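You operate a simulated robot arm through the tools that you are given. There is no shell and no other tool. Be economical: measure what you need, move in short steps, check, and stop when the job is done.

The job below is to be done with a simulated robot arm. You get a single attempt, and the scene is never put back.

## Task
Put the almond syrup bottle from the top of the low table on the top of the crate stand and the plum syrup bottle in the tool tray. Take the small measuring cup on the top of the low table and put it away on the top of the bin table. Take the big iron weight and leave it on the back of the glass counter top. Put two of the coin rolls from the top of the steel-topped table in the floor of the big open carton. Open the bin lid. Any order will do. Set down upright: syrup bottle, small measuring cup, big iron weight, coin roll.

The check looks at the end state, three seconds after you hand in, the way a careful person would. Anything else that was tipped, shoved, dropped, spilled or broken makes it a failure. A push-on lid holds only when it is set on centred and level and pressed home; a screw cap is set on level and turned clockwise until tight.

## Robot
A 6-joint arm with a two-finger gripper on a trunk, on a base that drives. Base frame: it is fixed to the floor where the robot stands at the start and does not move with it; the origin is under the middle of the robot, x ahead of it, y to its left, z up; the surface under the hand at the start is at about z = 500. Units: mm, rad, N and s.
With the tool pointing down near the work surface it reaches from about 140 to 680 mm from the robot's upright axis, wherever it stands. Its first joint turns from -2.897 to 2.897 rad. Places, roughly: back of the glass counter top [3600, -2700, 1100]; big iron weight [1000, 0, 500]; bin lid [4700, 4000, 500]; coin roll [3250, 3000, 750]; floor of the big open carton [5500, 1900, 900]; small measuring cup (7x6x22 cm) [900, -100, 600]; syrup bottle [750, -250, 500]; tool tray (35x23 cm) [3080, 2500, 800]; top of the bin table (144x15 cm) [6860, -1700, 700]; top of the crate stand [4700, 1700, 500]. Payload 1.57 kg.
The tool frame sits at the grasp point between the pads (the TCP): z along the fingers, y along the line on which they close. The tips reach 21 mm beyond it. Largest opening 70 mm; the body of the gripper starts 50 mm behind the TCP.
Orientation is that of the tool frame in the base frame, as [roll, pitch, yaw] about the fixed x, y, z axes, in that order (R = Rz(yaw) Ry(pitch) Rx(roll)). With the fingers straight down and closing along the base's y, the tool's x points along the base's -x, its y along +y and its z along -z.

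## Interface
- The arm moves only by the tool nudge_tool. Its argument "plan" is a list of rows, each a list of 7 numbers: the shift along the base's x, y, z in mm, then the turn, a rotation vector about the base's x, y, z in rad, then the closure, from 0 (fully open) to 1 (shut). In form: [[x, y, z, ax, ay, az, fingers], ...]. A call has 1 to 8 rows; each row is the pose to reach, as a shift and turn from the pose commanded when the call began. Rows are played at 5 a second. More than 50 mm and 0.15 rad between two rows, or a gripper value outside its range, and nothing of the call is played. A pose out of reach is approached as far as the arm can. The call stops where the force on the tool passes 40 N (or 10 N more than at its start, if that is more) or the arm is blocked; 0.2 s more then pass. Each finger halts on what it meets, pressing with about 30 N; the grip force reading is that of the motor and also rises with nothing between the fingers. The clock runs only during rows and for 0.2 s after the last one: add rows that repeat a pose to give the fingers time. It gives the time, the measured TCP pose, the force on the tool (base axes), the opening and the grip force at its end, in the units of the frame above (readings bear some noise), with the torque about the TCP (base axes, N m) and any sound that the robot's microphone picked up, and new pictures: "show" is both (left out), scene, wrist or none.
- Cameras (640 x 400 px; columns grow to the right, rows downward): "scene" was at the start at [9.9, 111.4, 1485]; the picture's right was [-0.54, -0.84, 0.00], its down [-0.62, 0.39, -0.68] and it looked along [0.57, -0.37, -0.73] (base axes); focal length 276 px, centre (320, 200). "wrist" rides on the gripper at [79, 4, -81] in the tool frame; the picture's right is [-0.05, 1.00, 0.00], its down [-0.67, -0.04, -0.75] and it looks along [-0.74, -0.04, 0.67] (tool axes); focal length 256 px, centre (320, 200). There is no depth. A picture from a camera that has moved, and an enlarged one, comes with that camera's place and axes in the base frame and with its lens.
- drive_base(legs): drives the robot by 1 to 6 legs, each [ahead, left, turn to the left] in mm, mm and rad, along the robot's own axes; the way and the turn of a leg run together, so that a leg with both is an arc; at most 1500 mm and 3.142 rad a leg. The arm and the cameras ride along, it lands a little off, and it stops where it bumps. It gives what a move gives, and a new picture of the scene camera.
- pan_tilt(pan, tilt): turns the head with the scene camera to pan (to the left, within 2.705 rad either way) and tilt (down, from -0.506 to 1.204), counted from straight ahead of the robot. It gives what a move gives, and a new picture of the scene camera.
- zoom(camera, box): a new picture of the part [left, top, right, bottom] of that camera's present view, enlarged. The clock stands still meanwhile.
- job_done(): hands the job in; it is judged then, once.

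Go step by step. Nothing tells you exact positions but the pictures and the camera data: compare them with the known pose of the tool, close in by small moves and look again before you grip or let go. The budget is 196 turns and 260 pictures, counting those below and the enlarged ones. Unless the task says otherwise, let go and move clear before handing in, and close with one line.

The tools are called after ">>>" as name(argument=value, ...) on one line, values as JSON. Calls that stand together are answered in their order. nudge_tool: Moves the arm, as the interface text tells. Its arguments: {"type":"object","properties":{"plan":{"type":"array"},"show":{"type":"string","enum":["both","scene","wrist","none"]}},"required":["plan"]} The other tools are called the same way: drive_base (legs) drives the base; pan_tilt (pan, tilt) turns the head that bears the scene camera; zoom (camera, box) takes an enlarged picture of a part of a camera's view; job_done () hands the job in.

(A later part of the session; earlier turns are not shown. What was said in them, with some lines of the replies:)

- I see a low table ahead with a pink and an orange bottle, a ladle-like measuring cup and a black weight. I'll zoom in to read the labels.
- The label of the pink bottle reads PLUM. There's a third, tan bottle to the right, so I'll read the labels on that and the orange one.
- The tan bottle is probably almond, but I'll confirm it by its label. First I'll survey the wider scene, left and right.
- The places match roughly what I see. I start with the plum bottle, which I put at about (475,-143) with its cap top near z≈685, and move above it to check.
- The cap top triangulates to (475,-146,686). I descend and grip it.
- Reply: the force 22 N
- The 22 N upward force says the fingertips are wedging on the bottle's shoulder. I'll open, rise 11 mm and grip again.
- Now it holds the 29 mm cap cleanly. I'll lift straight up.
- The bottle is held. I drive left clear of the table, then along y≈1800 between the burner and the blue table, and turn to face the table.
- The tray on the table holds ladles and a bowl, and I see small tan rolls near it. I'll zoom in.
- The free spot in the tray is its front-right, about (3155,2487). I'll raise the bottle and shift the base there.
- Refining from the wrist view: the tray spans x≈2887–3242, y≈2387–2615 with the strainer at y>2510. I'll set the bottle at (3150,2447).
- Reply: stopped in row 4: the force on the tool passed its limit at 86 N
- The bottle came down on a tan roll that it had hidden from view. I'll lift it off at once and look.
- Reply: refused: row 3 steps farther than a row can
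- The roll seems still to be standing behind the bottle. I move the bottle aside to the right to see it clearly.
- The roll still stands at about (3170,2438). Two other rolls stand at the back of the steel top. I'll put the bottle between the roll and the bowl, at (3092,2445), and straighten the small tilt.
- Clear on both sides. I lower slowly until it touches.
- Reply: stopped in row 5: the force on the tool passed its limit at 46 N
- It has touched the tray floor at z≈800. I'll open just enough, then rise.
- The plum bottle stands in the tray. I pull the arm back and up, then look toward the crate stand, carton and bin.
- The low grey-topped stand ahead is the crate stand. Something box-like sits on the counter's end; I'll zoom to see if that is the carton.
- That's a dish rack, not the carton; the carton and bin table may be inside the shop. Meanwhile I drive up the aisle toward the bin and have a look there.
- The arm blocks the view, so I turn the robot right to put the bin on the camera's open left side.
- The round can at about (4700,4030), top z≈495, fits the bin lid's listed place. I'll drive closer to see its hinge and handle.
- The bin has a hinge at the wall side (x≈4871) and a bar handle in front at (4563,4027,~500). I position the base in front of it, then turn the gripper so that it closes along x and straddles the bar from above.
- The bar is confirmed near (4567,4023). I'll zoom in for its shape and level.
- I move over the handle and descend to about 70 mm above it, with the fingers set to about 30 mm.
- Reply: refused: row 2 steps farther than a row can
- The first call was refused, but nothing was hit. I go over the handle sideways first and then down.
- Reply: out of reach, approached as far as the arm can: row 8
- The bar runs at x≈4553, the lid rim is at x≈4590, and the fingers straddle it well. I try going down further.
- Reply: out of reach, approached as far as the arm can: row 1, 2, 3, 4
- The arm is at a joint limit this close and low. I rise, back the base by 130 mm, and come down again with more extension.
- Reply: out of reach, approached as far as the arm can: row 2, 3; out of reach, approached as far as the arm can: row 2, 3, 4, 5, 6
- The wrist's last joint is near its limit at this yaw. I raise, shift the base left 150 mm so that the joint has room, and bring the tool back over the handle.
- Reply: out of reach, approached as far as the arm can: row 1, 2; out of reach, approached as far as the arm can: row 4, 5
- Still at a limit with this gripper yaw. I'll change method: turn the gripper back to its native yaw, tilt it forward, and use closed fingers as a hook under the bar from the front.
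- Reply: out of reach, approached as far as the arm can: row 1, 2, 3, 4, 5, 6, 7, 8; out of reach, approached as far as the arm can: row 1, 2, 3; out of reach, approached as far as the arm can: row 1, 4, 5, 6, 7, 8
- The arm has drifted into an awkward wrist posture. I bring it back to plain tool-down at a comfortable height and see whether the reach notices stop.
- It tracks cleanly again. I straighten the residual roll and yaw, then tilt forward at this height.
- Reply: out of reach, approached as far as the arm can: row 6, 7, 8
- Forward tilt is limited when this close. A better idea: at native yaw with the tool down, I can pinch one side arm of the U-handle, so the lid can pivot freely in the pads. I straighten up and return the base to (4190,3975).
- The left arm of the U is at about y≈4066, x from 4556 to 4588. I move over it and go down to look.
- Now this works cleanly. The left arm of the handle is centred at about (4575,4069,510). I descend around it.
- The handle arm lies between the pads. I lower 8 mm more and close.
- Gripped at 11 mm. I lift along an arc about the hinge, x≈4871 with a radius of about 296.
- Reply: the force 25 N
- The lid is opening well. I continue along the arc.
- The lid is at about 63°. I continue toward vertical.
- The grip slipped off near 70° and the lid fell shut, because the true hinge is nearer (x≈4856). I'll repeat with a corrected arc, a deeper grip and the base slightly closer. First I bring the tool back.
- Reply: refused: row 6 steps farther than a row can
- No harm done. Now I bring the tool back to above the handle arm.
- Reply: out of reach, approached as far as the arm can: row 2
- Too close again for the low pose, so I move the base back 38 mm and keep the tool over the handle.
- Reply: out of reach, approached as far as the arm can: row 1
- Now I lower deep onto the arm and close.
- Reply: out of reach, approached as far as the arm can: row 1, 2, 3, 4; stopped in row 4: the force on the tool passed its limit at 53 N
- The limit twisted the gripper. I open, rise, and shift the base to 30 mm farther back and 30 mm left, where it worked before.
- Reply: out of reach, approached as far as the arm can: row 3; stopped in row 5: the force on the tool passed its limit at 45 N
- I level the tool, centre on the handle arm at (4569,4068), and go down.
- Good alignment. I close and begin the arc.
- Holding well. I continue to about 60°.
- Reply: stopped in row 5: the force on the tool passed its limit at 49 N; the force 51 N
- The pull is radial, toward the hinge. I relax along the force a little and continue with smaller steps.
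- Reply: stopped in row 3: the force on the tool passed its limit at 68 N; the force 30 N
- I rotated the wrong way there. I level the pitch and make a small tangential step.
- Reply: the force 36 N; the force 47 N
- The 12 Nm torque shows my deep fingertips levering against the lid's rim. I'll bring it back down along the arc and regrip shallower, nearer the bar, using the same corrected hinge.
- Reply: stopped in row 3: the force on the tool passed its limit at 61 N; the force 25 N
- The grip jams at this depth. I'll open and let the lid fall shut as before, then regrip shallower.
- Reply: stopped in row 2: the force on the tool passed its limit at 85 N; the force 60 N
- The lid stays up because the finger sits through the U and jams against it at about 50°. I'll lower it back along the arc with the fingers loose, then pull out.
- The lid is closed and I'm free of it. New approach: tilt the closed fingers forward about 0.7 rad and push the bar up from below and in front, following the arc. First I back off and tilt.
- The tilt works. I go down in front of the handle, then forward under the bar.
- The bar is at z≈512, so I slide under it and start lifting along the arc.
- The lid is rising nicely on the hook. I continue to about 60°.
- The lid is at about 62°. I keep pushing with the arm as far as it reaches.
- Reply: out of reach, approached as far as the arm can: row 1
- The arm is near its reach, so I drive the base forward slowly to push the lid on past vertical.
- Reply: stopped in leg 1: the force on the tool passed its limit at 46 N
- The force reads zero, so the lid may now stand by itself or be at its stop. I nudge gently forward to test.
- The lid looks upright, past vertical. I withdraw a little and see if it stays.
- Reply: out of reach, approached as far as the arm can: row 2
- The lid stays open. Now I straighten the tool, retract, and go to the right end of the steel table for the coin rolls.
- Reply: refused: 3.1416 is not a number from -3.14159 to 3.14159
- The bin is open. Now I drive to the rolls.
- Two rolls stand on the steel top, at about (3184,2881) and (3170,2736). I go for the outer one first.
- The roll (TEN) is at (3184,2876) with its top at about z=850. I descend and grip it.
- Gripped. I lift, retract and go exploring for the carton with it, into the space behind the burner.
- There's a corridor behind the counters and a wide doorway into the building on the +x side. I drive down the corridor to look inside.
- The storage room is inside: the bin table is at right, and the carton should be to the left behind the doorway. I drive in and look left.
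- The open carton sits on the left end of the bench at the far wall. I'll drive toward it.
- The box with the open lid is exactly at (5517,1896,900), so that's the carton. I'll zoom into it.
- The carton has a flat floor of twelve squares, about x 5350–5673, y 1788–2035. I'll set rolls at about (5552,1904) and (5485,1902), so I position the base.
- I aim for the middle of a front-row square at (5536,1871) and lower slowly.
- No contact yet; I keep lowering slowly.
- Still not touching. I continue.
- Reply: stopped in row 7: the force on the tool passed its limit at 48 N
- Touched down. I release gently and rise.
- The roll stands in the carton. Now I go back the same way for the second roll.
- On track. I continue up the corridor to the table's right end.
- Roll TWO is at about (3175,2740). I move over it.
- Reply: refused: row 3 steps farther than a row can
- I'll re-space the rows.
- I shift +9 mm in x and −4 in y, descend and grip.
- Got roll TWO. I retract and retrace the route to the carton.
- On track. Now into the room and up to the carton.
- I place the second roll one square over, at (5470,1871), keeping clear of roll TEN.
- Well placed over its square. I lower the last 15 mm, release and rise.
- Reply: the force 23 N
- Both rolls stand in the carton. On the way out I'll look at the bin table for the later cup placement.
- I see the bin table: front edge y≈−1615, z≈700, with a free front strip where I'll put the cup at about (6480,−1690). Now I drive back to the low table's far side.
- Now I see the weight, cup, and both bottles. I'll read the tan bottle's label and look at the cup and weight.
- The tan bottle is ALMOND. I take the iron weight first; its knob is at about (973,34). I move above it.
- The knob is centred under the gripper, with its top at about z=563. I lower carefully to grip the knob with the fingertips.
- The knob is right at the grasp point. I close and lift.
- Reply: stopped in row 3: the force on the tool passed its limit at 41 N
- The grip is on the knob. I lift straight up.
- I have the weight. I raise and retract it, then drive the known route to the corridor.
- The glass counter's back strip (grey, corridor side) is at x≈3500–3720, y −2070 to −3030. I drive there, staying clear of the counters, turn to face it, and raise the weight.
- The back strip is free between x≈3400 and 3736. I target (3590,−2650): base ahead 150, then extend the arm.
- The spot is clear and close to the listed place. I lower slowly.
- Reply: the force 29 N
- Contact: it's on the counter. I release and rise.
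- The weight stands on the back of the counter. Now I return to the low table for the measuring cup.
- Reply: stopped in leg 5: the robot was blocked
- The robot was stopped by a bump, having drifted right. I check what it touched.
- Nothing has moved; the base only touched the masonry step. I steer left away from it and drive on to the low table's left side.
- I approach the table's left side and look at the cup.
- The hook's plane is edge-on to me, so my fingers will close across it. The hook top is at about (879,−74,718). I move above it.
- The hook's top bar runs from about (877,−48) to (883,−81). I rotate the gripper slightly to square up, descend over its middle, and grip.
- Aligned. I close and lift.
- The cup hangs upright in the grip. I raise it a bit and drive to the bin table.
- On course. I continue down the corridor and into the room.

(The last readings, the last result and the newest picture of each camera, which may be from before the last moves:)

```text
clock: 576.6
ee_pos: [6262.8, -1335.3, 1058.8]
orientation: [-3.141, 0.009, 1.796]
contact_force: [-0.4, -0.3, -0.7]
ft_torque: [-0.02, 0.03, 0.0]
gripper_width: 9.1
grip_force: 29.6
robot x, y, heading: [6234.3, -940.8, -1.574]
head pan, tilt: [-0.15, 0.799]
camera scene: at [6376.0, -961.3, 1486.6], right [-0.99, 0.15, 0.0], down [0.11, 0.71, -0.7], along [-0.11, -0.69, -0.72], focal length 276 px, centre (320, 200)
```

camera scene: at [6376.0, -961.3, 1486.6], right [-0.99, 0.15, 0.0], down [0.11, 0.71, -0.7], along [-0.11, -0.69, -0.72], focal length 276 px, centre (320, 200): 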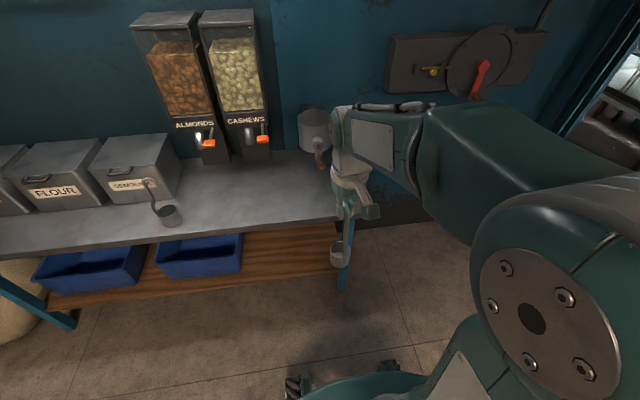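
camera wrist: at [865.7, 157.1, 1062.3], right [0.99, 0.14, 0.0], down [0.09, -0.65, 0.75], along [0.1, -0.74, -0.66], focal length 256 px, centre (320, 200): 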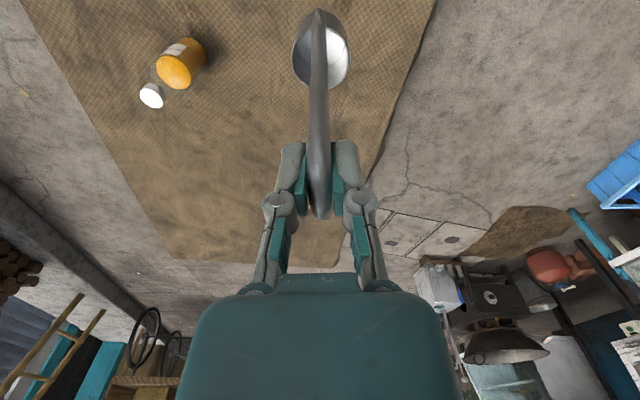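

I can see the free strip between the grinder and the other cup. I position for (6560,−1680).

>>> drive_base(legs=[[200, 297, 0]])

>>> nudge_tool(plan=[[0, -40, -20, 0, 0, 0, 1], [0, -80, -40, 0, 0, 0, 1], [0, -120, -60, 0, 0, 0, 1], [0, -145, -90, 0, 0, 0, 1]])

```text
clock: 578.9
ee_pos: [6552.8, -1535.3, 1059.2]
orientation: [3.141, 0.01, 1.797]
contact_force: [-0.6, -1.2, -1.0]
ft_torque: [0.0, 0.04, -0.01]
gripper_width: 9.3
grip_force: 29.7
robot x, y, heading: [6523.0, -1140.0, -1.572]
head pan, tilt: [-0.15, 0.799]
camera scene: at [6664.8, -1162.8, 1486.7], right [-0.99, 0.15, 0.0], down [0.11, 0.71, -0.7], along [-0.11, -0.69, -0.72], focal length 276 px, centre (320, 200)
```

scene: 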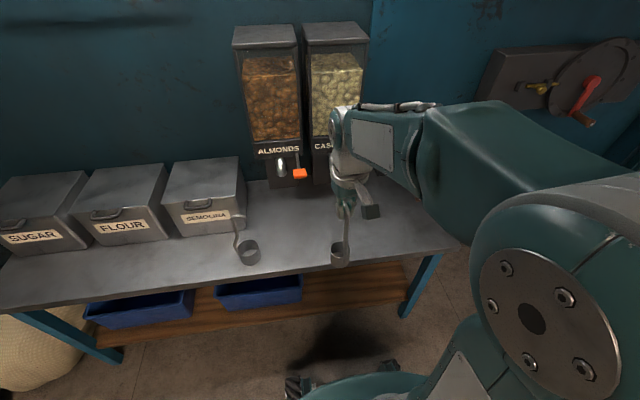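

```text
clock: 579.9
ee_pos: [6555.9, -1680.4, 968.0]
orientation: [-3.141, 0.011, 1.795]
contact_force: [-0.4, -0.3, -0.5]
ft_torque: [0.01, -0.01, -0.02]
gripper_width: 9.5
grip_force: 29.5
robot x, y, heading: [6524.3, -1140.4, -1.573]
head pan, tilt: [-0.15, 0.799]
camera scene: at [6668.2, -1163.7, 1486.4], right [-0.99, 0.15, 0.0], down [0.11, 0.71, -0.7], along [-0.11, -0.69, -0.72], focal length 276 px, centre (320, 200)
camera wrist: at [6541.1, -1601.8, 1049.5], right [0.99, 0.17, 0.0], down [0.11, -0.65, 0.75], along [0.13, -0.74, -0.66], focal length 256 px, centre (320, 200)
```

scene: 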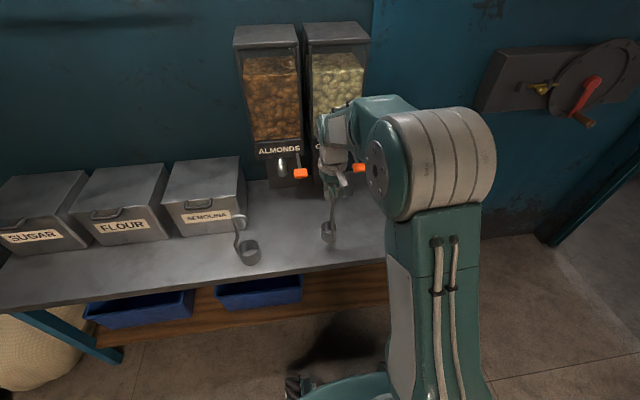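
wrist: 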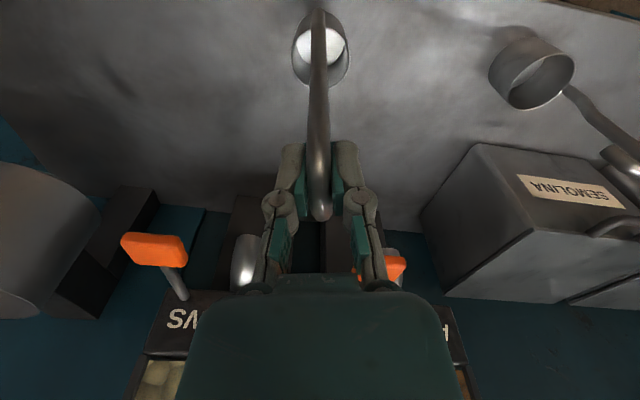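

The dispenser levers are close behind, so I shift 20 mm toward the front edge before lowering.

>>> nudge_tool(plan=[[0, 20, 0, 0, 0, 0, 1], [0, 20, -25, 0, 0, 0, 1], [0, 20, -40, 0, 0, 0, 1], [0, 20, -48, 0, 0, 0, 1], [0, 20, -53, 0, 0, 0, 1], [0, 20, -57, 0, 0, 0, 1], [0, 20, -61, 0, 0, 0, 1], [0, 20, -64, 0, 0, 0, 1]], show="both")

```text
clock: 581.7
ee_pos: [6554.1, -1660.5, 906.1]
orientation: [-3.141, 0.007, 1.797]
contact_force: [0.3, -0.8, -0.1]
ft_torque: [0.02, 0.03, 0.01]
gripper_width: 9.4
grip_force: 30.5
robot x, y, heading: [6523.9, -1141.7, -1.572]
head pan, tilt: [-0.15, 0.799]
camera scene: at [6667.9, -1163.7, 1486.4], right [-0.99, 0.15, 0.0], down [0.11, 0.71, -0.7], along [-0.11, -0.69, -0.72], focal length 276 px, centre (320, 200)
camera wrist: at [6539.6, -1580.9, 986.1], right [0.99, 0.17, 0.0], down [0.11, -0.65, 0.75], along [0.13, -0.74, -0.66], focal length 256 px, centre (320, 200)
```

scene: 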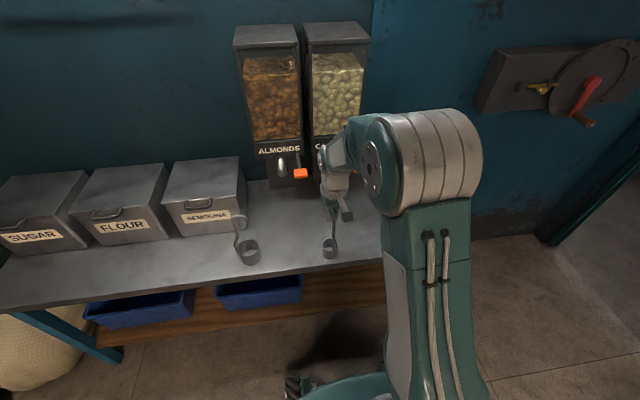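
wrist: 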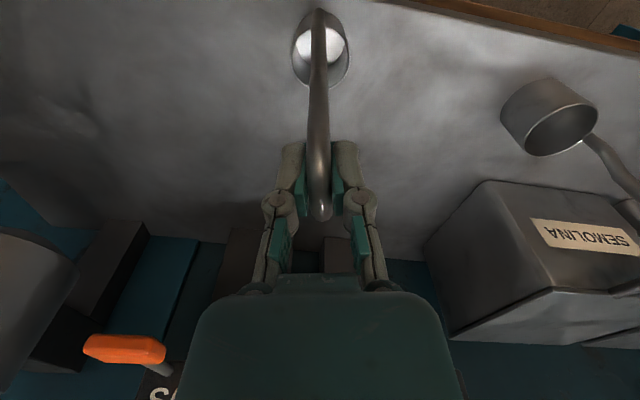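

Still hanging free. I continue down in small steps until it touches.

>>> nudge_tool(plan=[[0, 0, -4, 0, 0, 0, 1], [0, 0, -8, 0, 0, 0, 1], [0, 0, -12, 0, 0, 0, 1], [0, 0, -16, 0, 0, 0, 1], [0, 0, -20, 0, 0, 0, 1], [0, 0, -24, 0, 0, 0, 1], [0, 0, -28, 0, 0, 0, 1], [0, 0, -32, 0, 0, 0, 1]], show="wrist")

```text
clock: 583.5
ee_pos: [6553.5, -1660.7, 872.4]
orientation: [-3.14, 0.009, 1.796]
contact_force: [-0.3, -0.2, -0.7]
ft_torque: [-0.02, -0.07, -0.01]
gripper_width: 0.0
grip_force: 28.8
robot x, y, heading: [6524.5, -1141.3, -1.581]
head pan, tilt: [-0.15, 0.799]
camera wrist: at [6540.0, -1582.0, 953.8], right [0.99, 0.17, 0.0], down [0.11, -0.65, 0.75], along [0.13, -0.74, -0.66], focal length 256 px, centre (320, 200)
```

wrist: 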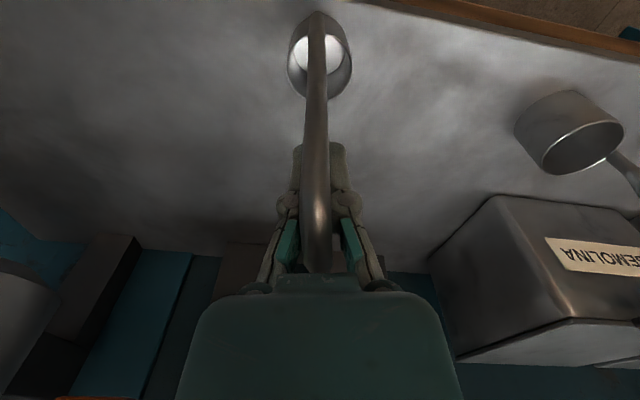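

The cup is standing and its hook slid up above the pads, which closed below it. I open the fingers wide and rise straight up.

>>> nudge_tool(plan=[[0, 0, 0, 0, 0, 0, 0.7], [0, 0, 0, 0, 0, 0, 0.3], [0, 0, 0, 0, 0, 0, 0], [0, 0, 0, 0, 0, 0, 0]], show="both")

```text
clock: 584.5
ee_pos: [6554.1, -1661.0, 872.7]
orientation: [-3.14, 0.008, 1.796]
contact_force: [0.1, -0.7, 0.4]
ft_torque: [0.0, 0.02, 0.0]
gripper_width: 70.2
grip_force: 0.1
robot x, y, heading: [6526.1, -1143.2, -1.572]
head pan, tilt: [-0.15, 0.799]
camera scene: at [6667.9, -1163.7, 1486.4], right [-0.99, 0.15, 0.0], down [0.11, 0.71, -0.7], along [-0.11, -0.69, -0.72], focal length 276 px, centre (320, 200)
camera wrist: at [6540.0, -1581.9, 954.0], right [0.99, 0.17, 0.0], down [0.11, -0.65, 0.75], along [0.13, -0.74, -0.66], focal length 256 px, centre (320, 200)
```

scene: 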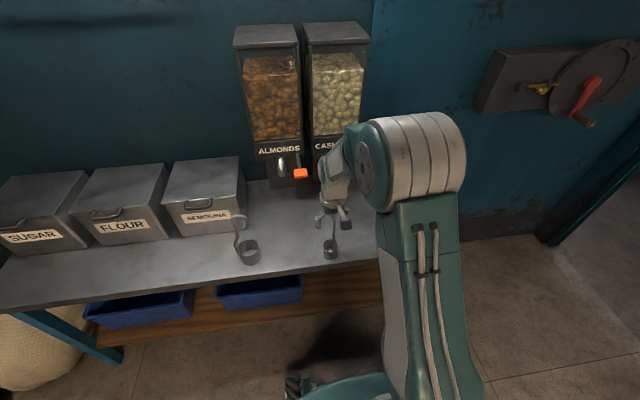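
wrist: 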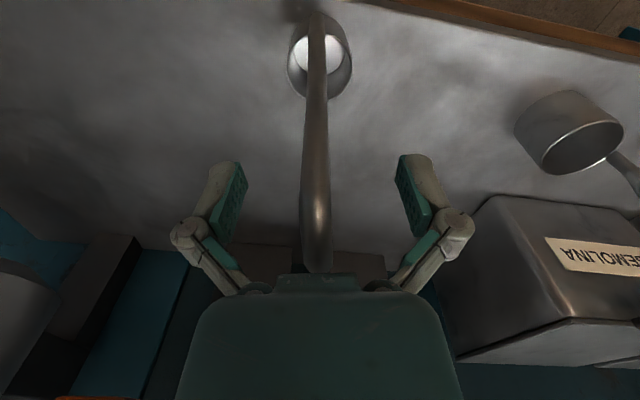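

>>> nudge_tool(plan=[[0, 0, 25, 0, 0, 0, 0], [0, 0, 65, 0, 0, 0, 0], [0, 0, 110, 0, 0, 0, 0], [0, 0, 155, 0, 0, 0, 0], [0, 45, 175, 0, 0, 0, 0], [0, 90, 175, 0, 0, 0, 0], [0, 130, 175, 0, 0, 0, 0]], show="both")

```text
clock: 586.1
ee_pos: [6556.2, -1530.2, 1051.3]
orientation: [-3.138, 0.009, 1.795]
contact_force: [0.3, -1.3, 0.5]
ft_torque: [0.01, 0.01, -0.02]
gripper_width: 69.7
grip_force: 0.1
robot x, y, heading: [6521.3, -1141.9, -1.576]
head pan, tilt: [-0.15, 0.799]
camera scene: at [6667.8, -1162.6, 1486.5], right [-0.99, 0.15, 0.0], down [0.11, 0.71, -0.7], along [-0.11, -0.69, -0.72], focal length 276 px, centre (320, 200)
camera wrist: at [6542.4, -1450.3, 1131.1], right [0.99, 0.17, 0.0], down [0.11, -0.65, 0.75], along [0.13, -0.74, -0.66], focal length 256 px, centre (320, 200)
```

scene: 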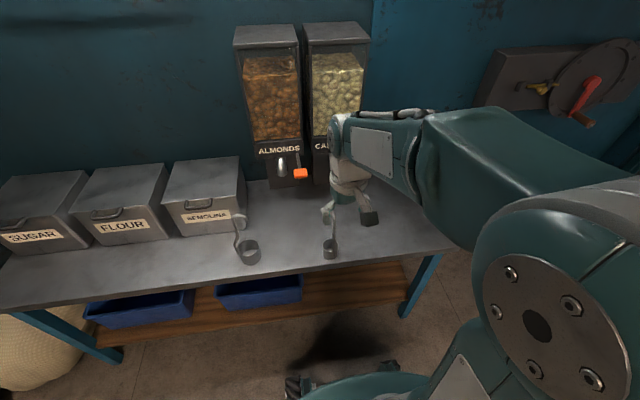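
wrist: 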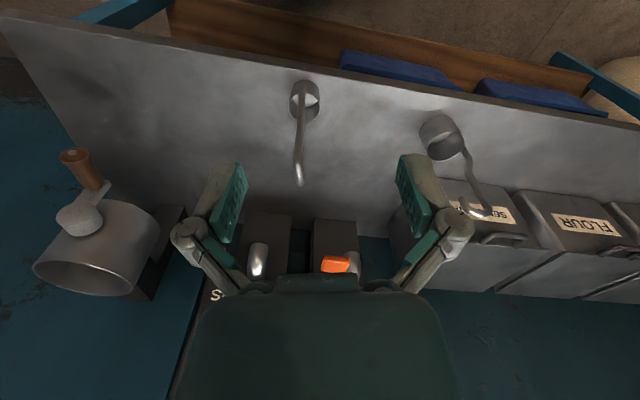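

The cup stands on the bin table. I drive back, checking the dispensers on the way, and go for the almond bottle.

>>> drive_base(legs=[[-200, 0, 0]])

>>> zoom(camera="scene", box=[200, 100, 440, 260])

>>> drive_base(legs=[[0, -1170, 0], [0, -1170, 0], [-1300, 0, 0], [-1300, 0, 0], [0, -400, 0]])

```text
clock: 587.7
ee_pos: [6557.2, -1329.1, 1049.4]
orientation: [-3.14, 0.009, 1.793]
contact_force: [0.8, 0.7, -0.8]
ft_torque: [-0.02, 0.01, 0.0]
gripper_width: 70.3
grip_force: 0.1
robot x, y, heading: [6524.8, -938.8, -1.574]
head pan, tilt: [-0.15, 0.799]
camera scene: at [6669.1, -963.4, 1486.5], right [-0.99, 0.16, 0.0], down [0.11, 0.71, -0.7], along [-0.11, -0.69, -0.72], focal length 276 px, centre (320, 200)
```

scene: 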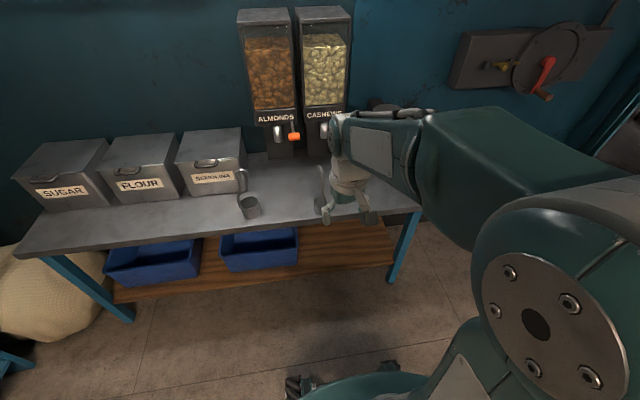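

```text
2.50 times, centred on (320, 180) of scene
camera zoom: at [6669.1, -963.4, 1486.5], right [-0.99, 0.16, 0.0], down [0.11, 0.71, -0.7], along [-0.11, -0.69, -0.72], focal length 689 px, centre (320, 250)
```

zoom: 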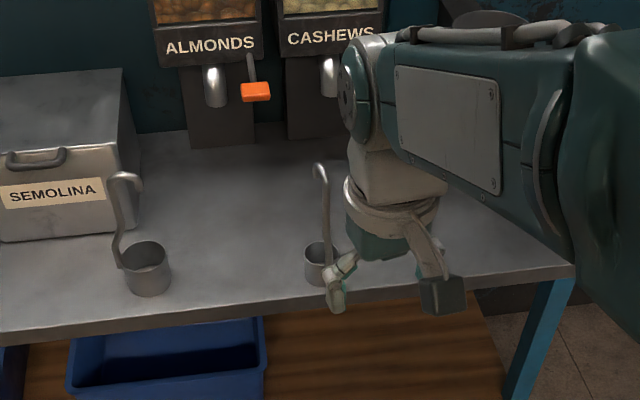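

```text
clock: 613.5
ee_pos: [3816.4, 1259.9, 1049.4]
orientation: [-3.135, 0.007, 1.804]
contact_force: [0.5, 0.8, 0.2]
ft_torque: [0.06, 0.04, -0.03]
gripper_width: 70.1
grip_force: 0.1
robot x, y, heading: [3776.7, 1643.8, -1.567]
head pan, tilt: [-0.15, 0.799]
camera scene: at [3927.4, 1626.6, 1485.9], right [-0.99, 0.15, 0.01], down [0.1, 0.71, -0.7], along [-0.11, -0.69, -0.72], focal length 276 px, centre (320, 200)
```

scene: 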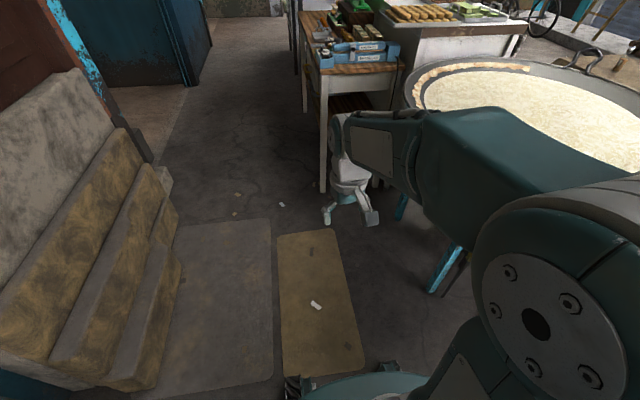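

I back off a bit from the pan, then go along to the low table's far side by the almond bottle.

>>> drive_base(legs=[[-150, 0, 0], [0, -1150, 0], [0, -1170, 0], [0, 0, -1.575], [0, 1150, 0], [0, 1190, 0]])

>>> nudge_tool(plan=[[0, 0, -10, 0, 0, -0.12, 0], [0, 0, -20, 0, 0, -0.24, 0], [0, 0, -20, 0, 0, -0.24, 0]], show="wrist")

```text
clock: 640.0
ee_pos: [931.4, -457.9, 1049.3]
orientation: [-3.125, 0.003, 0.154]
contact_force: [-0.8, 0.7, -0.3]
ft_torque: [-0.01, 0.0, -0.02]
gripper_width: 70.0
grip_force: 0.1
robot x, y, heading: [1322.1, -430.1, 3.07]
head pan, tilt: [-0.15, 0.799]
stopped in leg 6: the robot was blocked; the commanded pose is now the measured one
camera scene: at [1290.4, -568.9, 1487.3], right [0.23, 0.97, 0.0], down [0.7, -0.16, -0.7], along [-0.68, 0.16, -0.72], focal length 276 px, centre (320, 200)
```

scene: 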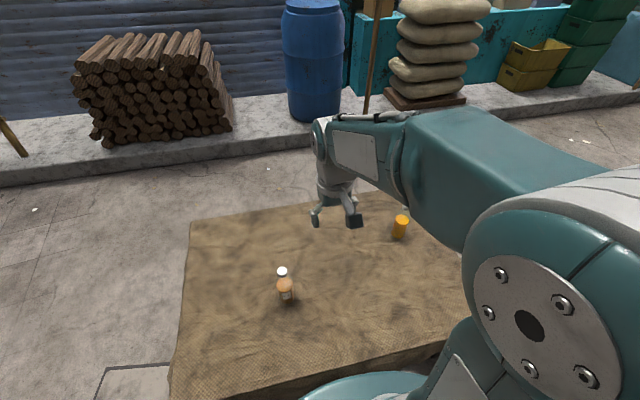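

```text
clock: 640.8
ee_pos: [929.2, -455.4, 1028.4]
orientation: [-3.127, 0.004, -0.086]
contact_force: [-0.1, 0.4, -0.3]
ft_torque: [0.03, 0.0, -0.04]
gripper_width: 69.9
grip_force: 0.0
robot x, y, heading: [1317.0, -433.4, 3.068]
head pan, tilt: [-0.15, 0.799]
camera wrist: at [1008.2, -467.9, 1110.9], right [-0.14, -0.99, -0.02], down [-0.66, 0.08, 0.75], along [-0.74, 0.12, -0.66], focal length 256 px, centre (320, 200)
```

wrist: 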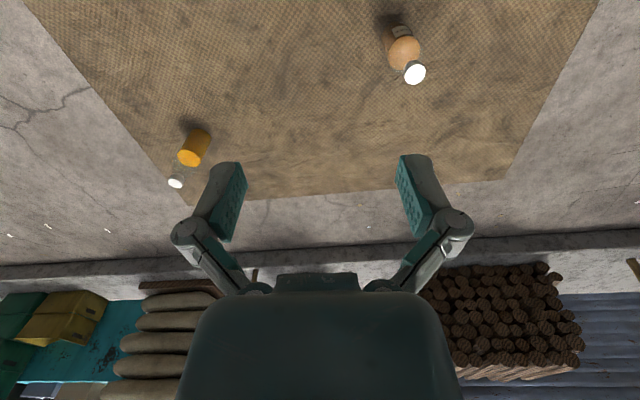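

The base touched the table edge, having drifted in x, but the bottles stand where they were. I back off, straighten, and line up with the almond bottle at about (822,−587).

>>> drive_base(legs=[[-90, 0, 0.07], [0, 140, 0]])

>>> zoom(camera="wrist", box=[0, 0, 640, 400])

```text
clock: 642.9
ee_pos: [1019.4, -624.3, 1029.0]
orientation: [-3.127, 0.002, -0.014]
contact_force: [-0.5, 0.0, -0.4]
ft_torque: [0.03, -0.01, 0.0]
gripper_width: 70.1
grip_force: 0.0
robot x, y, heading: [1408.6, -571.6, 3.138]
head pan, tilt: [-0.15, 0.799]
camera scene: at [1386.2, -708.9, 1487.1], right [0.16, 0.99, 0.0], down [0.71, -0.11, -0.7], along [-0.69, 0.11, -0.72], focal length 276 px, centre (320, 200)
```

scene: 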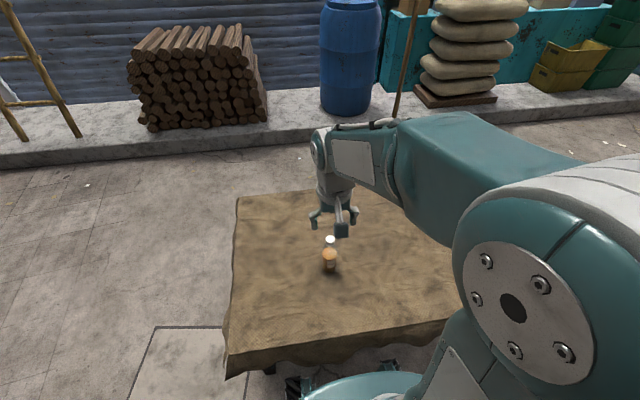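

```text
1.00 times, centred on (320, 200) of wrist (not enlarged: the box is as wide or as high as the picture)
camera zoom: at [1098.2, -630.7, 1110.5], right [-0.07, -1.0, -0.02], down [-0.66, 0.03, 0.75], along [-0.74, 0.06, -0.66], focal length 256 px, centre (320, 200)
```

zoom: 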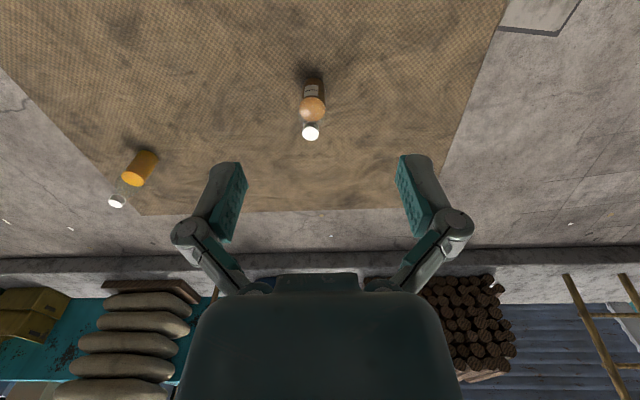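

The cap is at (820,−588,686). I move above it.

>>> nudge_tool(plan=[[-28, 5, -37, -0.015, 0, 0, 0], [-57, 10, -74, -0.015, 0, 0, 0], [-85, 15, -111, -0.015, 0, 0, 0], [-114, 21, -148, -0.015, 0, 0, 0], [-142, 26, -185, -0.015, 0, 0, 0], [-171, 31, -222, -0.015, 0, 0, 0], [-199, 36, -259, -0.015, 0, 0, 0], [-199, 36, -259, -0.015, 0, 0, 0]], show="wrist")

```text
clock: 644.6
ee_pos: [817.8, -593.2, 767.1]
orientation: [-3.134, 0.004, -0.014]
contact_force: [-0.2, -0.6, -0.1]
ft_torque: [0.0, -0.01, -0.01]
gripper_width: 70.1
grip_force: 0.2
robot x, y, heading: [1409.7, -571.1, 3.137]
head pan, tilt: [-0.15, 0.799]
camera wrist: at [896.5, -598.2, 849.5], right [-0.07, -1.0, -0.01], down [-0.66, 0.04, 0.75], along [-0.75, 0.05, -0.66], focal length 256 px, centre (320, 200)
```

wrist: 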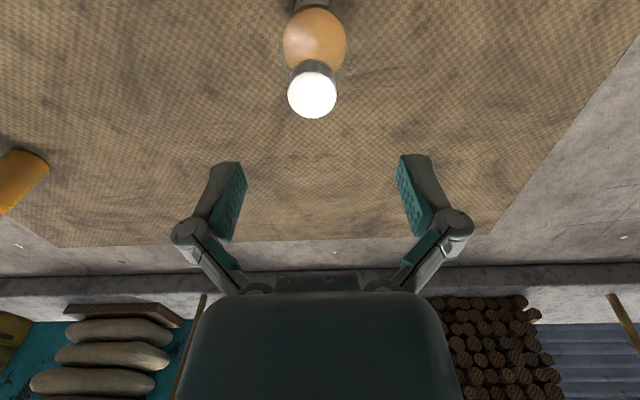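

I centre over the cap, descend to z≈687 and grip.

>>> nudge_tool(plan=[[-2, 6, -40, 0, 0, 0, 0], [-2, 6, -80, 0, 0, 0, 0], [-2, 6, -80, 0, 0, 0, 0.5], [-2, 6, -80, 0, 0, 0, 1], [-2, 6, -80, 0, 0, 0, 1], [-2, 6, -80, 0, 0, 0, 1]], show="wrist")

```text
clock: 646.0
ee_pos: [818.6, -584.9, 689.5]
orientation: [-3.135, 0.004, -0.014]
contact_force: [-1.5, -2.0, 9.3]
ft_torque: [-0.01, 0.35, 0.02]
gripper_width: 29.9
grip_force: 29.4
robot x, y, heading: [1405.2, -572.7, 3.136]
head pan, tilt: [-0.15, 0.799]
camera wrist: at [897.6, -591.3, 771.1], right [-0.07, -1.0, -0.01], down [-0.66, 0.04, 0.75], along [-0.75, 0.05, -0.66], focal length 256 px, centre (320, 200)
```

wrist: 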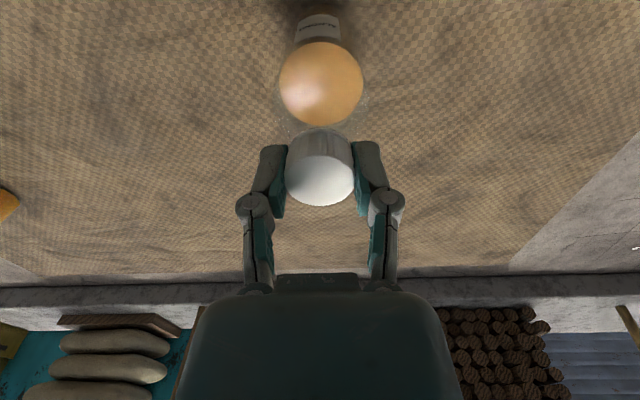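

Gripped. I lift and retract.

>>> nudge_tool(plan=[[0, 0, 20, 0, 0, 0, 1], [10, 0, 60, 0, 0, 0, 1], [30, 0, 100, 0, 0, 0, 1], [55, 0, 140, 0, 0, 0, 1], [80, 0, 180, 0, 0, 0, 1], [110, 0, 218, 0, 0, 0, 1], [140, 0, 255, 0, 0, 0, 1], [170, 0, 290, 0, 0, 0, 1]], show="wrist")

```text
clock: 647.9
ee_pos: [990.4, -585.0, 979.4]
orientation: [-3.137, 0.002, -0.013]
contact_force: [0.6, 0.4, -3.6]
ft_torque: [-0.06, -0.04, 0.03]
gripper_width: 29.2
grip_force: 29.5
robot x, y, heading: [1403.4, -574.3, 3.135]
head pan, tilt: [-0.15, 0.799]
camera wrist: at [1068.4, -592.2, 1061.2], right [-0.07, -1.0, -0.01], down [-0.66, 0.04, 0.75], along [-0.74, 0.05, -0.67], focal length 256 px, centre (320, 200)
```

wrist: 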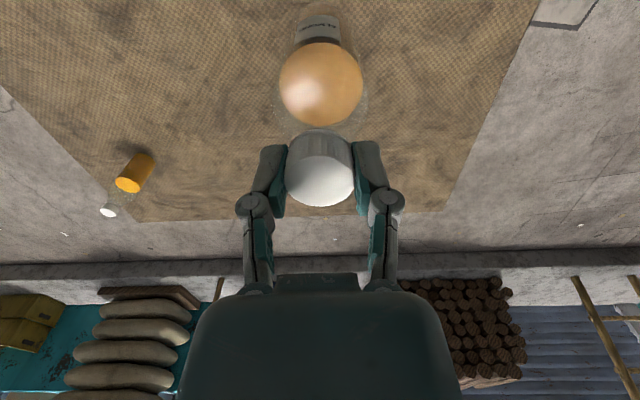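

The almond bottle is held. I drive to the crate stand.

>>> drive_base(legs=[[-90, 0, 0], [0, -1150, 0], [0, -1160, 0], [0, 0, -3.13], [1400, 0, 0], [1100, 0, 0]])

>>> pan_tilt(pan=-0.05, tilt=0.8)

```text
clock: 679.2
ee_pos: [4429.8, 1526.1, 980.0]
orientation: [-3.136, 0.001, 3.059]
contact_force: [-0.6, -0.3, -3.8]
ft_torque: [0.02, 0.04, -0.01]
gripper_width: 29.2
grip_force: 29.5
robot x, y, heading: [4012.6, 1541.6, -0.072]
head pan, tilt: [-0.15, 0.799]
camera scene: at [4044.4, 1682.4, 1486.4], right [-0.22, -0.98, 0.0], down [-0.7, 0.16, -0.7], along [0.68, -0.16, -0.72], focal length 276 px, centre (320, 200)
```

scene: 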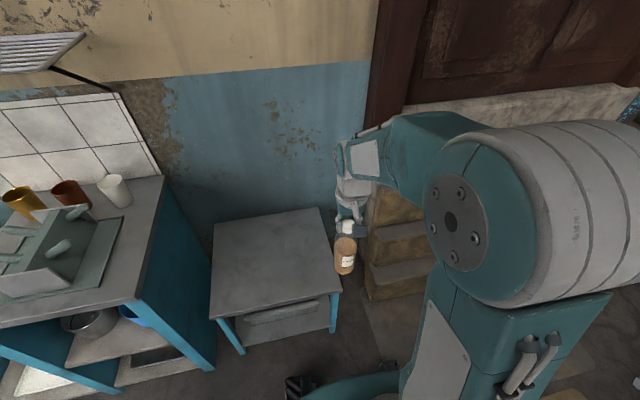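

```text
clock: 679.8
ee_pos: [4428.5, 1525.5, 979.9]
orientation: [-3.138, 0.003, 3.059]
contact_force: [-0.2, -0.2, -3.3]
ft_torque: [0.0, -0.02, 0.01]
gripper_width: 29.4
grip_force: 29.8
robot x, y, heading: [4009.5, 1545.0, -0.072]
head pan, tilt: [-0.051, 0.799]
camera scene: at [4045.8, 1690.2, 1486.4], right [-0.12, -0.99, 0.0], down [-0.71, 0.09, -0.7], along [0.69, -0.09, -0.72], focal length 276 px, centre (320, 200)
```

scene: 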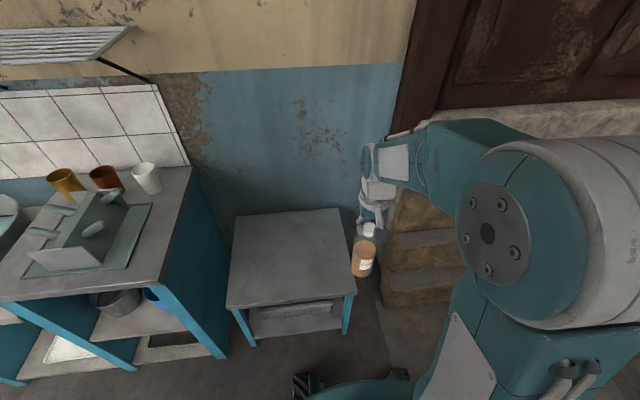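

The stand's top centre is at about (4689,1731). I line the base up with it and move the bottle over.

>>> drive_base(legs=[[147, 191, 0.072]])

>>> nudge_tool(plan=[[25, 5, -35, 0, 0, 0, 1], [50, 10, -75, 0, 0, 0, 1], [75, 15, -115, 0, 0, 0, 1], [95, 20, -155, 0, 0, 0, 1], [100, 20, -200, 0, 0, 0, 1]], show="both")

```text
clock: 681.6
ee_pos: [4582.8, 1729.1, 980.2]
orientation: [3.141, 0.002, 3.127]
contact_force: [0.5, -0.7, -3.6]
ft_torque: [0.01, 0.0, 0.03]
gripper_width: 29.4
grip_force: 29.7
robot x, y, heading: [4162.9, 1715.6, -0.006]
head pan, tilt: [-0.051, 0.799]
camera scene: at [4189.6, 1863.2, 1487.2], right [-0.06, -1.0, 0.0], down [-0.72, 0.04, -0.7], along [0.7, -0.04, -0.72], focal length 276 px, centre (320, 200)
```

scene: 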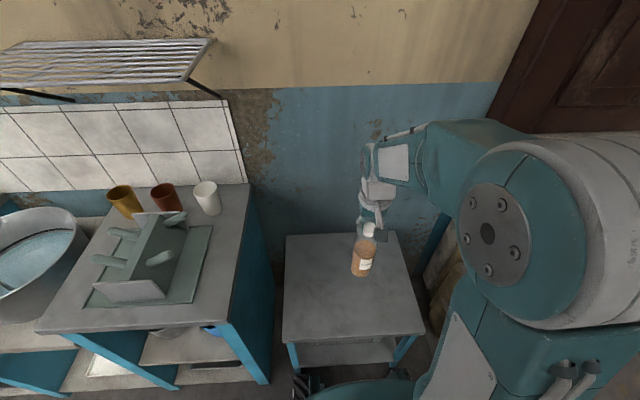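

```text
clock: 682.8
ee_pos: [4686.3, 1752.8, 779.4]
orientation: [-3.138, 0.006, 3.127]
contact_force: [-0.5, -0.5, -4.3]
ft_torque: [0.03, -0.01, -0.01]
gripper_width: 29.6
grip_force: 30.2
robot x, y, heading: [4165.7, 1720.2, -0.001]
head pan, tilt: [-0.051, 0.799]
camera scene: at [4190.5, 1872.4, 1486.3], right [-0.06, -1.0, 0.0], down [-0.72, 0.04, -0.7], along [0.69, -0.04, -0.72], focal length 276 px, centre (320, 200)
camera wrist: at [4604.9, 1757.7, 861.4], right [0.07, 1.0, -0.01], down [0.66, -0.04, 0.75], along [0.75, -0.05, -0.66], focal length 256 px, centre (320, 200)
```

scene: 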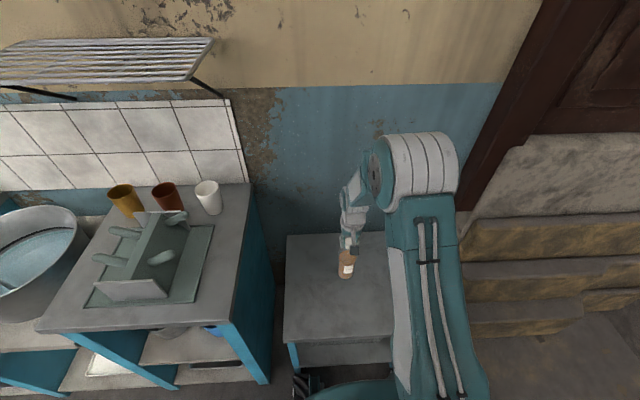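
wrist: 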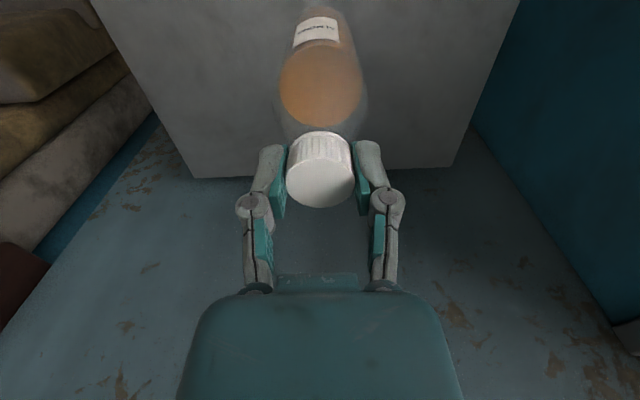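

I lower to just above the stand, then in small steps.

>>> nudge_tool(plan=[[0, -10, -35, 0, 0, 0, 1], [0, -10, -60, 0, 0, 0, 1], [0, -10, -70, 0, 0, 0, 1], [0, -10, -76, 0, 0, 0, 1], [0, -10, -81, 0, 0, 0, 1], [0, -10, -85, 0, 0, 0, 1], [0, -10, -89, 0, 0, 0, 1], [0, -10, -93, 0, 0, 0, 1]], show="wrist")

```text
clock: 684.6
ee_pos: [4685.3, 1742.9, 687.2]
orientation: [-3.137, 0.006, 3.128]
contact_force: [-2.6, 0.1, 22.4]
ft_torque: [0.02, -0.09, -0.04]
gripper_width: 29.7
grip_force: 30.2
robot x, y, heading: [4163.2, 1720.8, -0.005]
head pan, tilt: [-0.051, 0.799]
camera wrist: at [4603.7, 1748.6, 768.8], right [0.07, 1.0, -0.01], down [0.66, -0.04, 0.75], along [0.75, -0.05, -0.66], focal length 256 px, centre (320, 200)
```

wrist: 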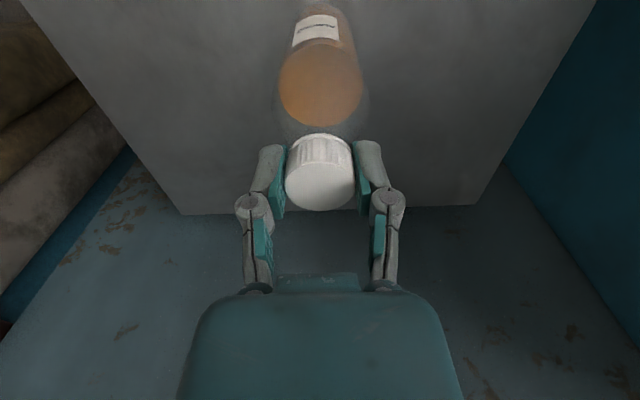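

It has touched down level. I release and rise clear.

>>> nudge_tool(plan=[[0, 0, 2, 0, 0, 0, 0.9], [0, 0, 2, 0, 0, 0, 0.4], [0, 0, 2, 0, 0, 0, 0.1], [0, 0, 2, 0, 0, 0, 0.1], [0, 0, 40, 0, 0, 0, 0.1], [0, 0, 85, 0, 0, 0, 0.1], [-20, 0, 130, 0, 0, 0, 0.1], [-50, 0, 165, 0, 0, 0, 0.1]], show="both")

```text
clock: 686.4
ee_pos: [4632.8, 1744.9, 851.2]
orientation: [-3.136, 0.002, 3.128]
contact_force: [-0.7, -0.3, -0.1]
ft_torque: [0.0, 0.03, 0.0]
gripper_width: 63.2
grip_force: 0.0
robot x, y, heading: [4163.5, 1720.2, -0.012]
head pan, tilt: [-0.051, 0.799]
camera scene: at [4189.8, 1871.3, 1486.4], right [-0.06, -1.0, 0.0], down [-0.72, 0.04, -0.7], along [0.7, -0.04, -0.72], focal length 276 px, centre (320, 200)
camera wrist: at [4551.9, 1750.1, 932.8], right [0.07, 1.0, -0.01], down [0.66, -0.04, 0.75], along [0.74, -0.05, -0.67], focal length 256 px, centre (320, 200)
```

scene: 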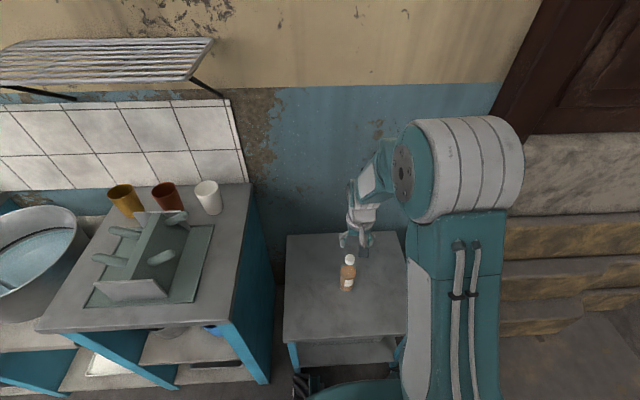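
wrist: 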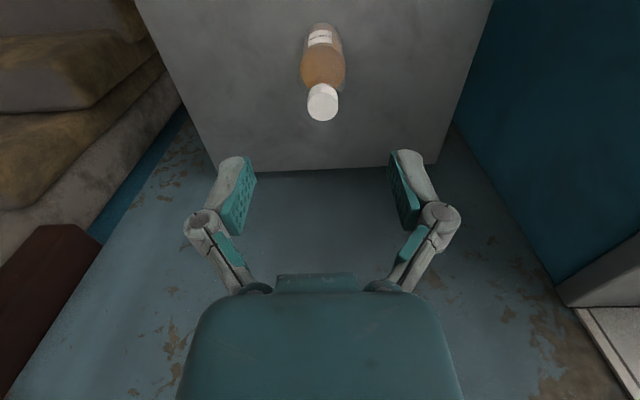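

The almond bottle stands on the crate stand. Before handing in I look once more at the bin lid and the tray.

>>> pan_tilt(pan=1.4, tilt=0.35)

>>> zoom(camera="scene", box=[250, 130, 490, 290])

>>> pan_tilt(pan=2.5, tilt=0.4)

>>> zoom(camera="scene", box=[200, 100, 500, 300])

```text
clock: 688.0
ee_pos: [4632.4, 1743.9, 850.1]
orientation: [-3.136, 0.001, 3.127]
contact_force: [0.0, -0.1, 0.3]
ft_torque: [-0.02, 0.01, 0.0]
gripper_width: 62.9
grip_force: 0.2
robot x, y, heading: [4165.9, 1720.0, -0.005]
head pan, tilt: [1.4, 0.351]
camera scene: at [4125.7, 1967.5, 1526.1], right [0.98, -0.18, 0.0], down [-0.06, -0.34, -0.94], along [0.16, 0.92, -0.34], focal length 276 px, centre (320, 200)
```

scene: 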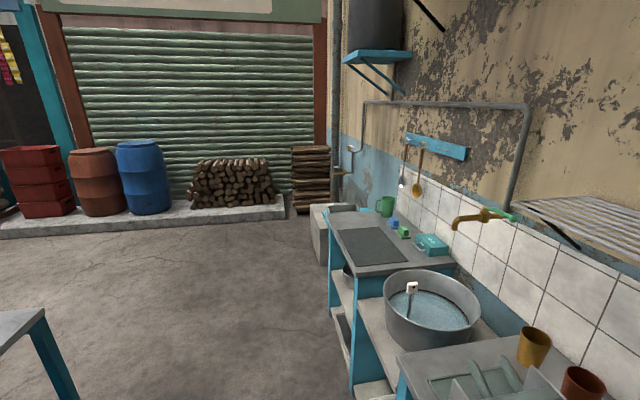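

```text
2.50 times, centred on (370, 210) of scene
camera zoom: at [4125.7, 1967.5, 1526.1], right [0.98, -0.18, 0.0], down [-0.06, -0.34, -0.94], along [0.16, 0.92, -0.34], focal length 689 px, centre (195, 175)
```

zoom: 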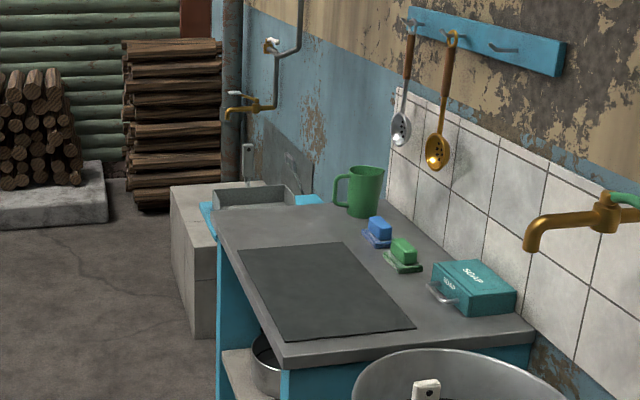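

```text
clock: 689.3
ee_pos: [4631.8, 1744.6, 851.6]
orientation: [-3.136, 0.002, 3.128]
contact_force: [-0.1, -0.4, -0.3]
ft_torque: [0.01, 0.01, 0.01]
gripper_width: 63.1
grip_force: 0.1
robot x, y, heading: [4167.9, 1720.4, -0.004]
head pan, tilt: [2.499, 0.4]
camera scene: at [4035.4, 1931.7, 1521.7], right [0.6, 0.8, 0.0], down [0.31, -0.24, -0.92], along [-0.74, 0.56, -0.39], focal length 276 px, centre (320, 200)
```

scene: 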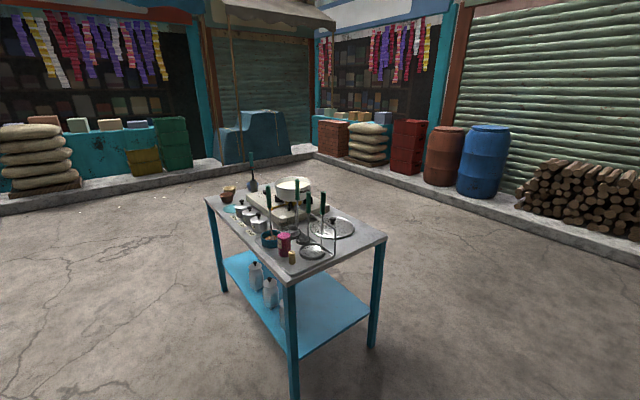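

```text
2.00 times, centred on (350, 200) of scene
camera zoom: at [4035.4, 1931.7, 1521.7], right [0.6, 0.8, 0.0], down [0.31, -0.24, -0.92], along [-0.74, 0.56, -0.39], focal length 552 px, centre (260, 200)
```

zoom: 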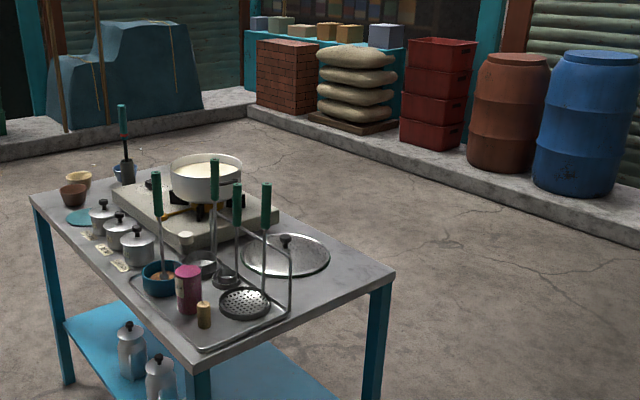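

The tray is in order. The bin is hidden behind the counter, so I take one quick look at it.

>>> nudge_tool(plan=[[-40, 0, 40, 0, 0, 0, 0], [-80, 0, 70, 0, 0, 0, 0]], show="none")

>>> drive_base(legs=[[-300, 0, 0], [0, 1300, 0]])

>>> pan_tilt(pan=0.9, tilt=0.6)

```text
refused: row 1 steps farther than a row can; nothing moved
```

```text
clock: 697.5
ee_pos: [4310.8, 3054.1, 851.7]
orientation: [-3.136, 0.001, -3.128]
contact_force: [-0.1, -0.4, 1.0]
ft_torque: [-0.01, -0.01, -0.03]
gripper_width: 62.8
grip_force: 0.1
robot x, y, heading: [3843.3, 3016.2, 0.026]
head pan, tilt: [2.499, 0.4]
camera scene: at [3708.4, 3222.9, 1521.9], right [0.58, 0.81, 0.0], down [0.32, -0.23, -0.92], along [-0.75, 0.53, -0.39], focal length 276 px, centre (320, 200)
```

scene: 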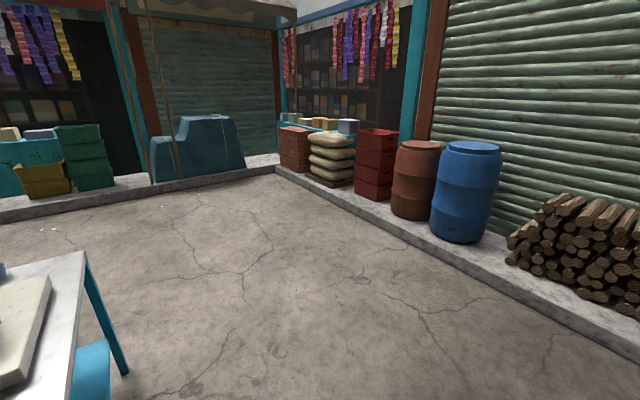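

```text
clock: 699.2
ee_pos: [4309.7, 3053.7, 852.0]
orientation: [-3.137, 0.001, -3.127]
contact_force: [1.0, 0.4, 0.4]
ft_torque: [-0.01, -0.02, -0.04]
gripper_width: 62.9
grip_force: 0.1
robot x, y, heading: [3845.5, 3017.3, 0.029]
head pan, tilt: [0.901, 0.6]
camera scene: at [3837.1, 3240.9, 1503.3], right [0.8, -0.6, 0.0], down [-0.34, -0.45, -0.82], along [0.5, 0.66, -0.57], focal length 276 px, centre (320, 200)
```

scene: 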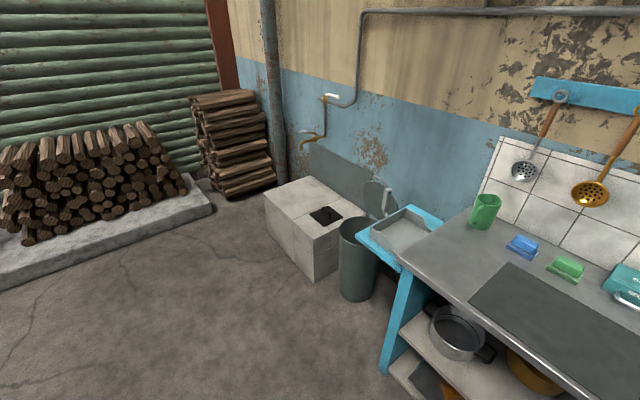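

The bin lid still stands open, everything is in its place, and the arm is clear, so I hand in.

>>> job_done()

```text
The job is handed in.
```

All six parts of the job are done and I've handed it in: the almond bottle is on the crate stand, the plum bottle is in the tool tray, the cup is on the bin table, the weight is on the back of the glass counter, rolls TEN and TWO are in the carton, and the bin lid is open. Along the way the plum bottle briefly came down on the roll in the tray, the bin lid dropped shut once, and the base bumped the masonry step and the low table, but I saw nothing tipped or moved.
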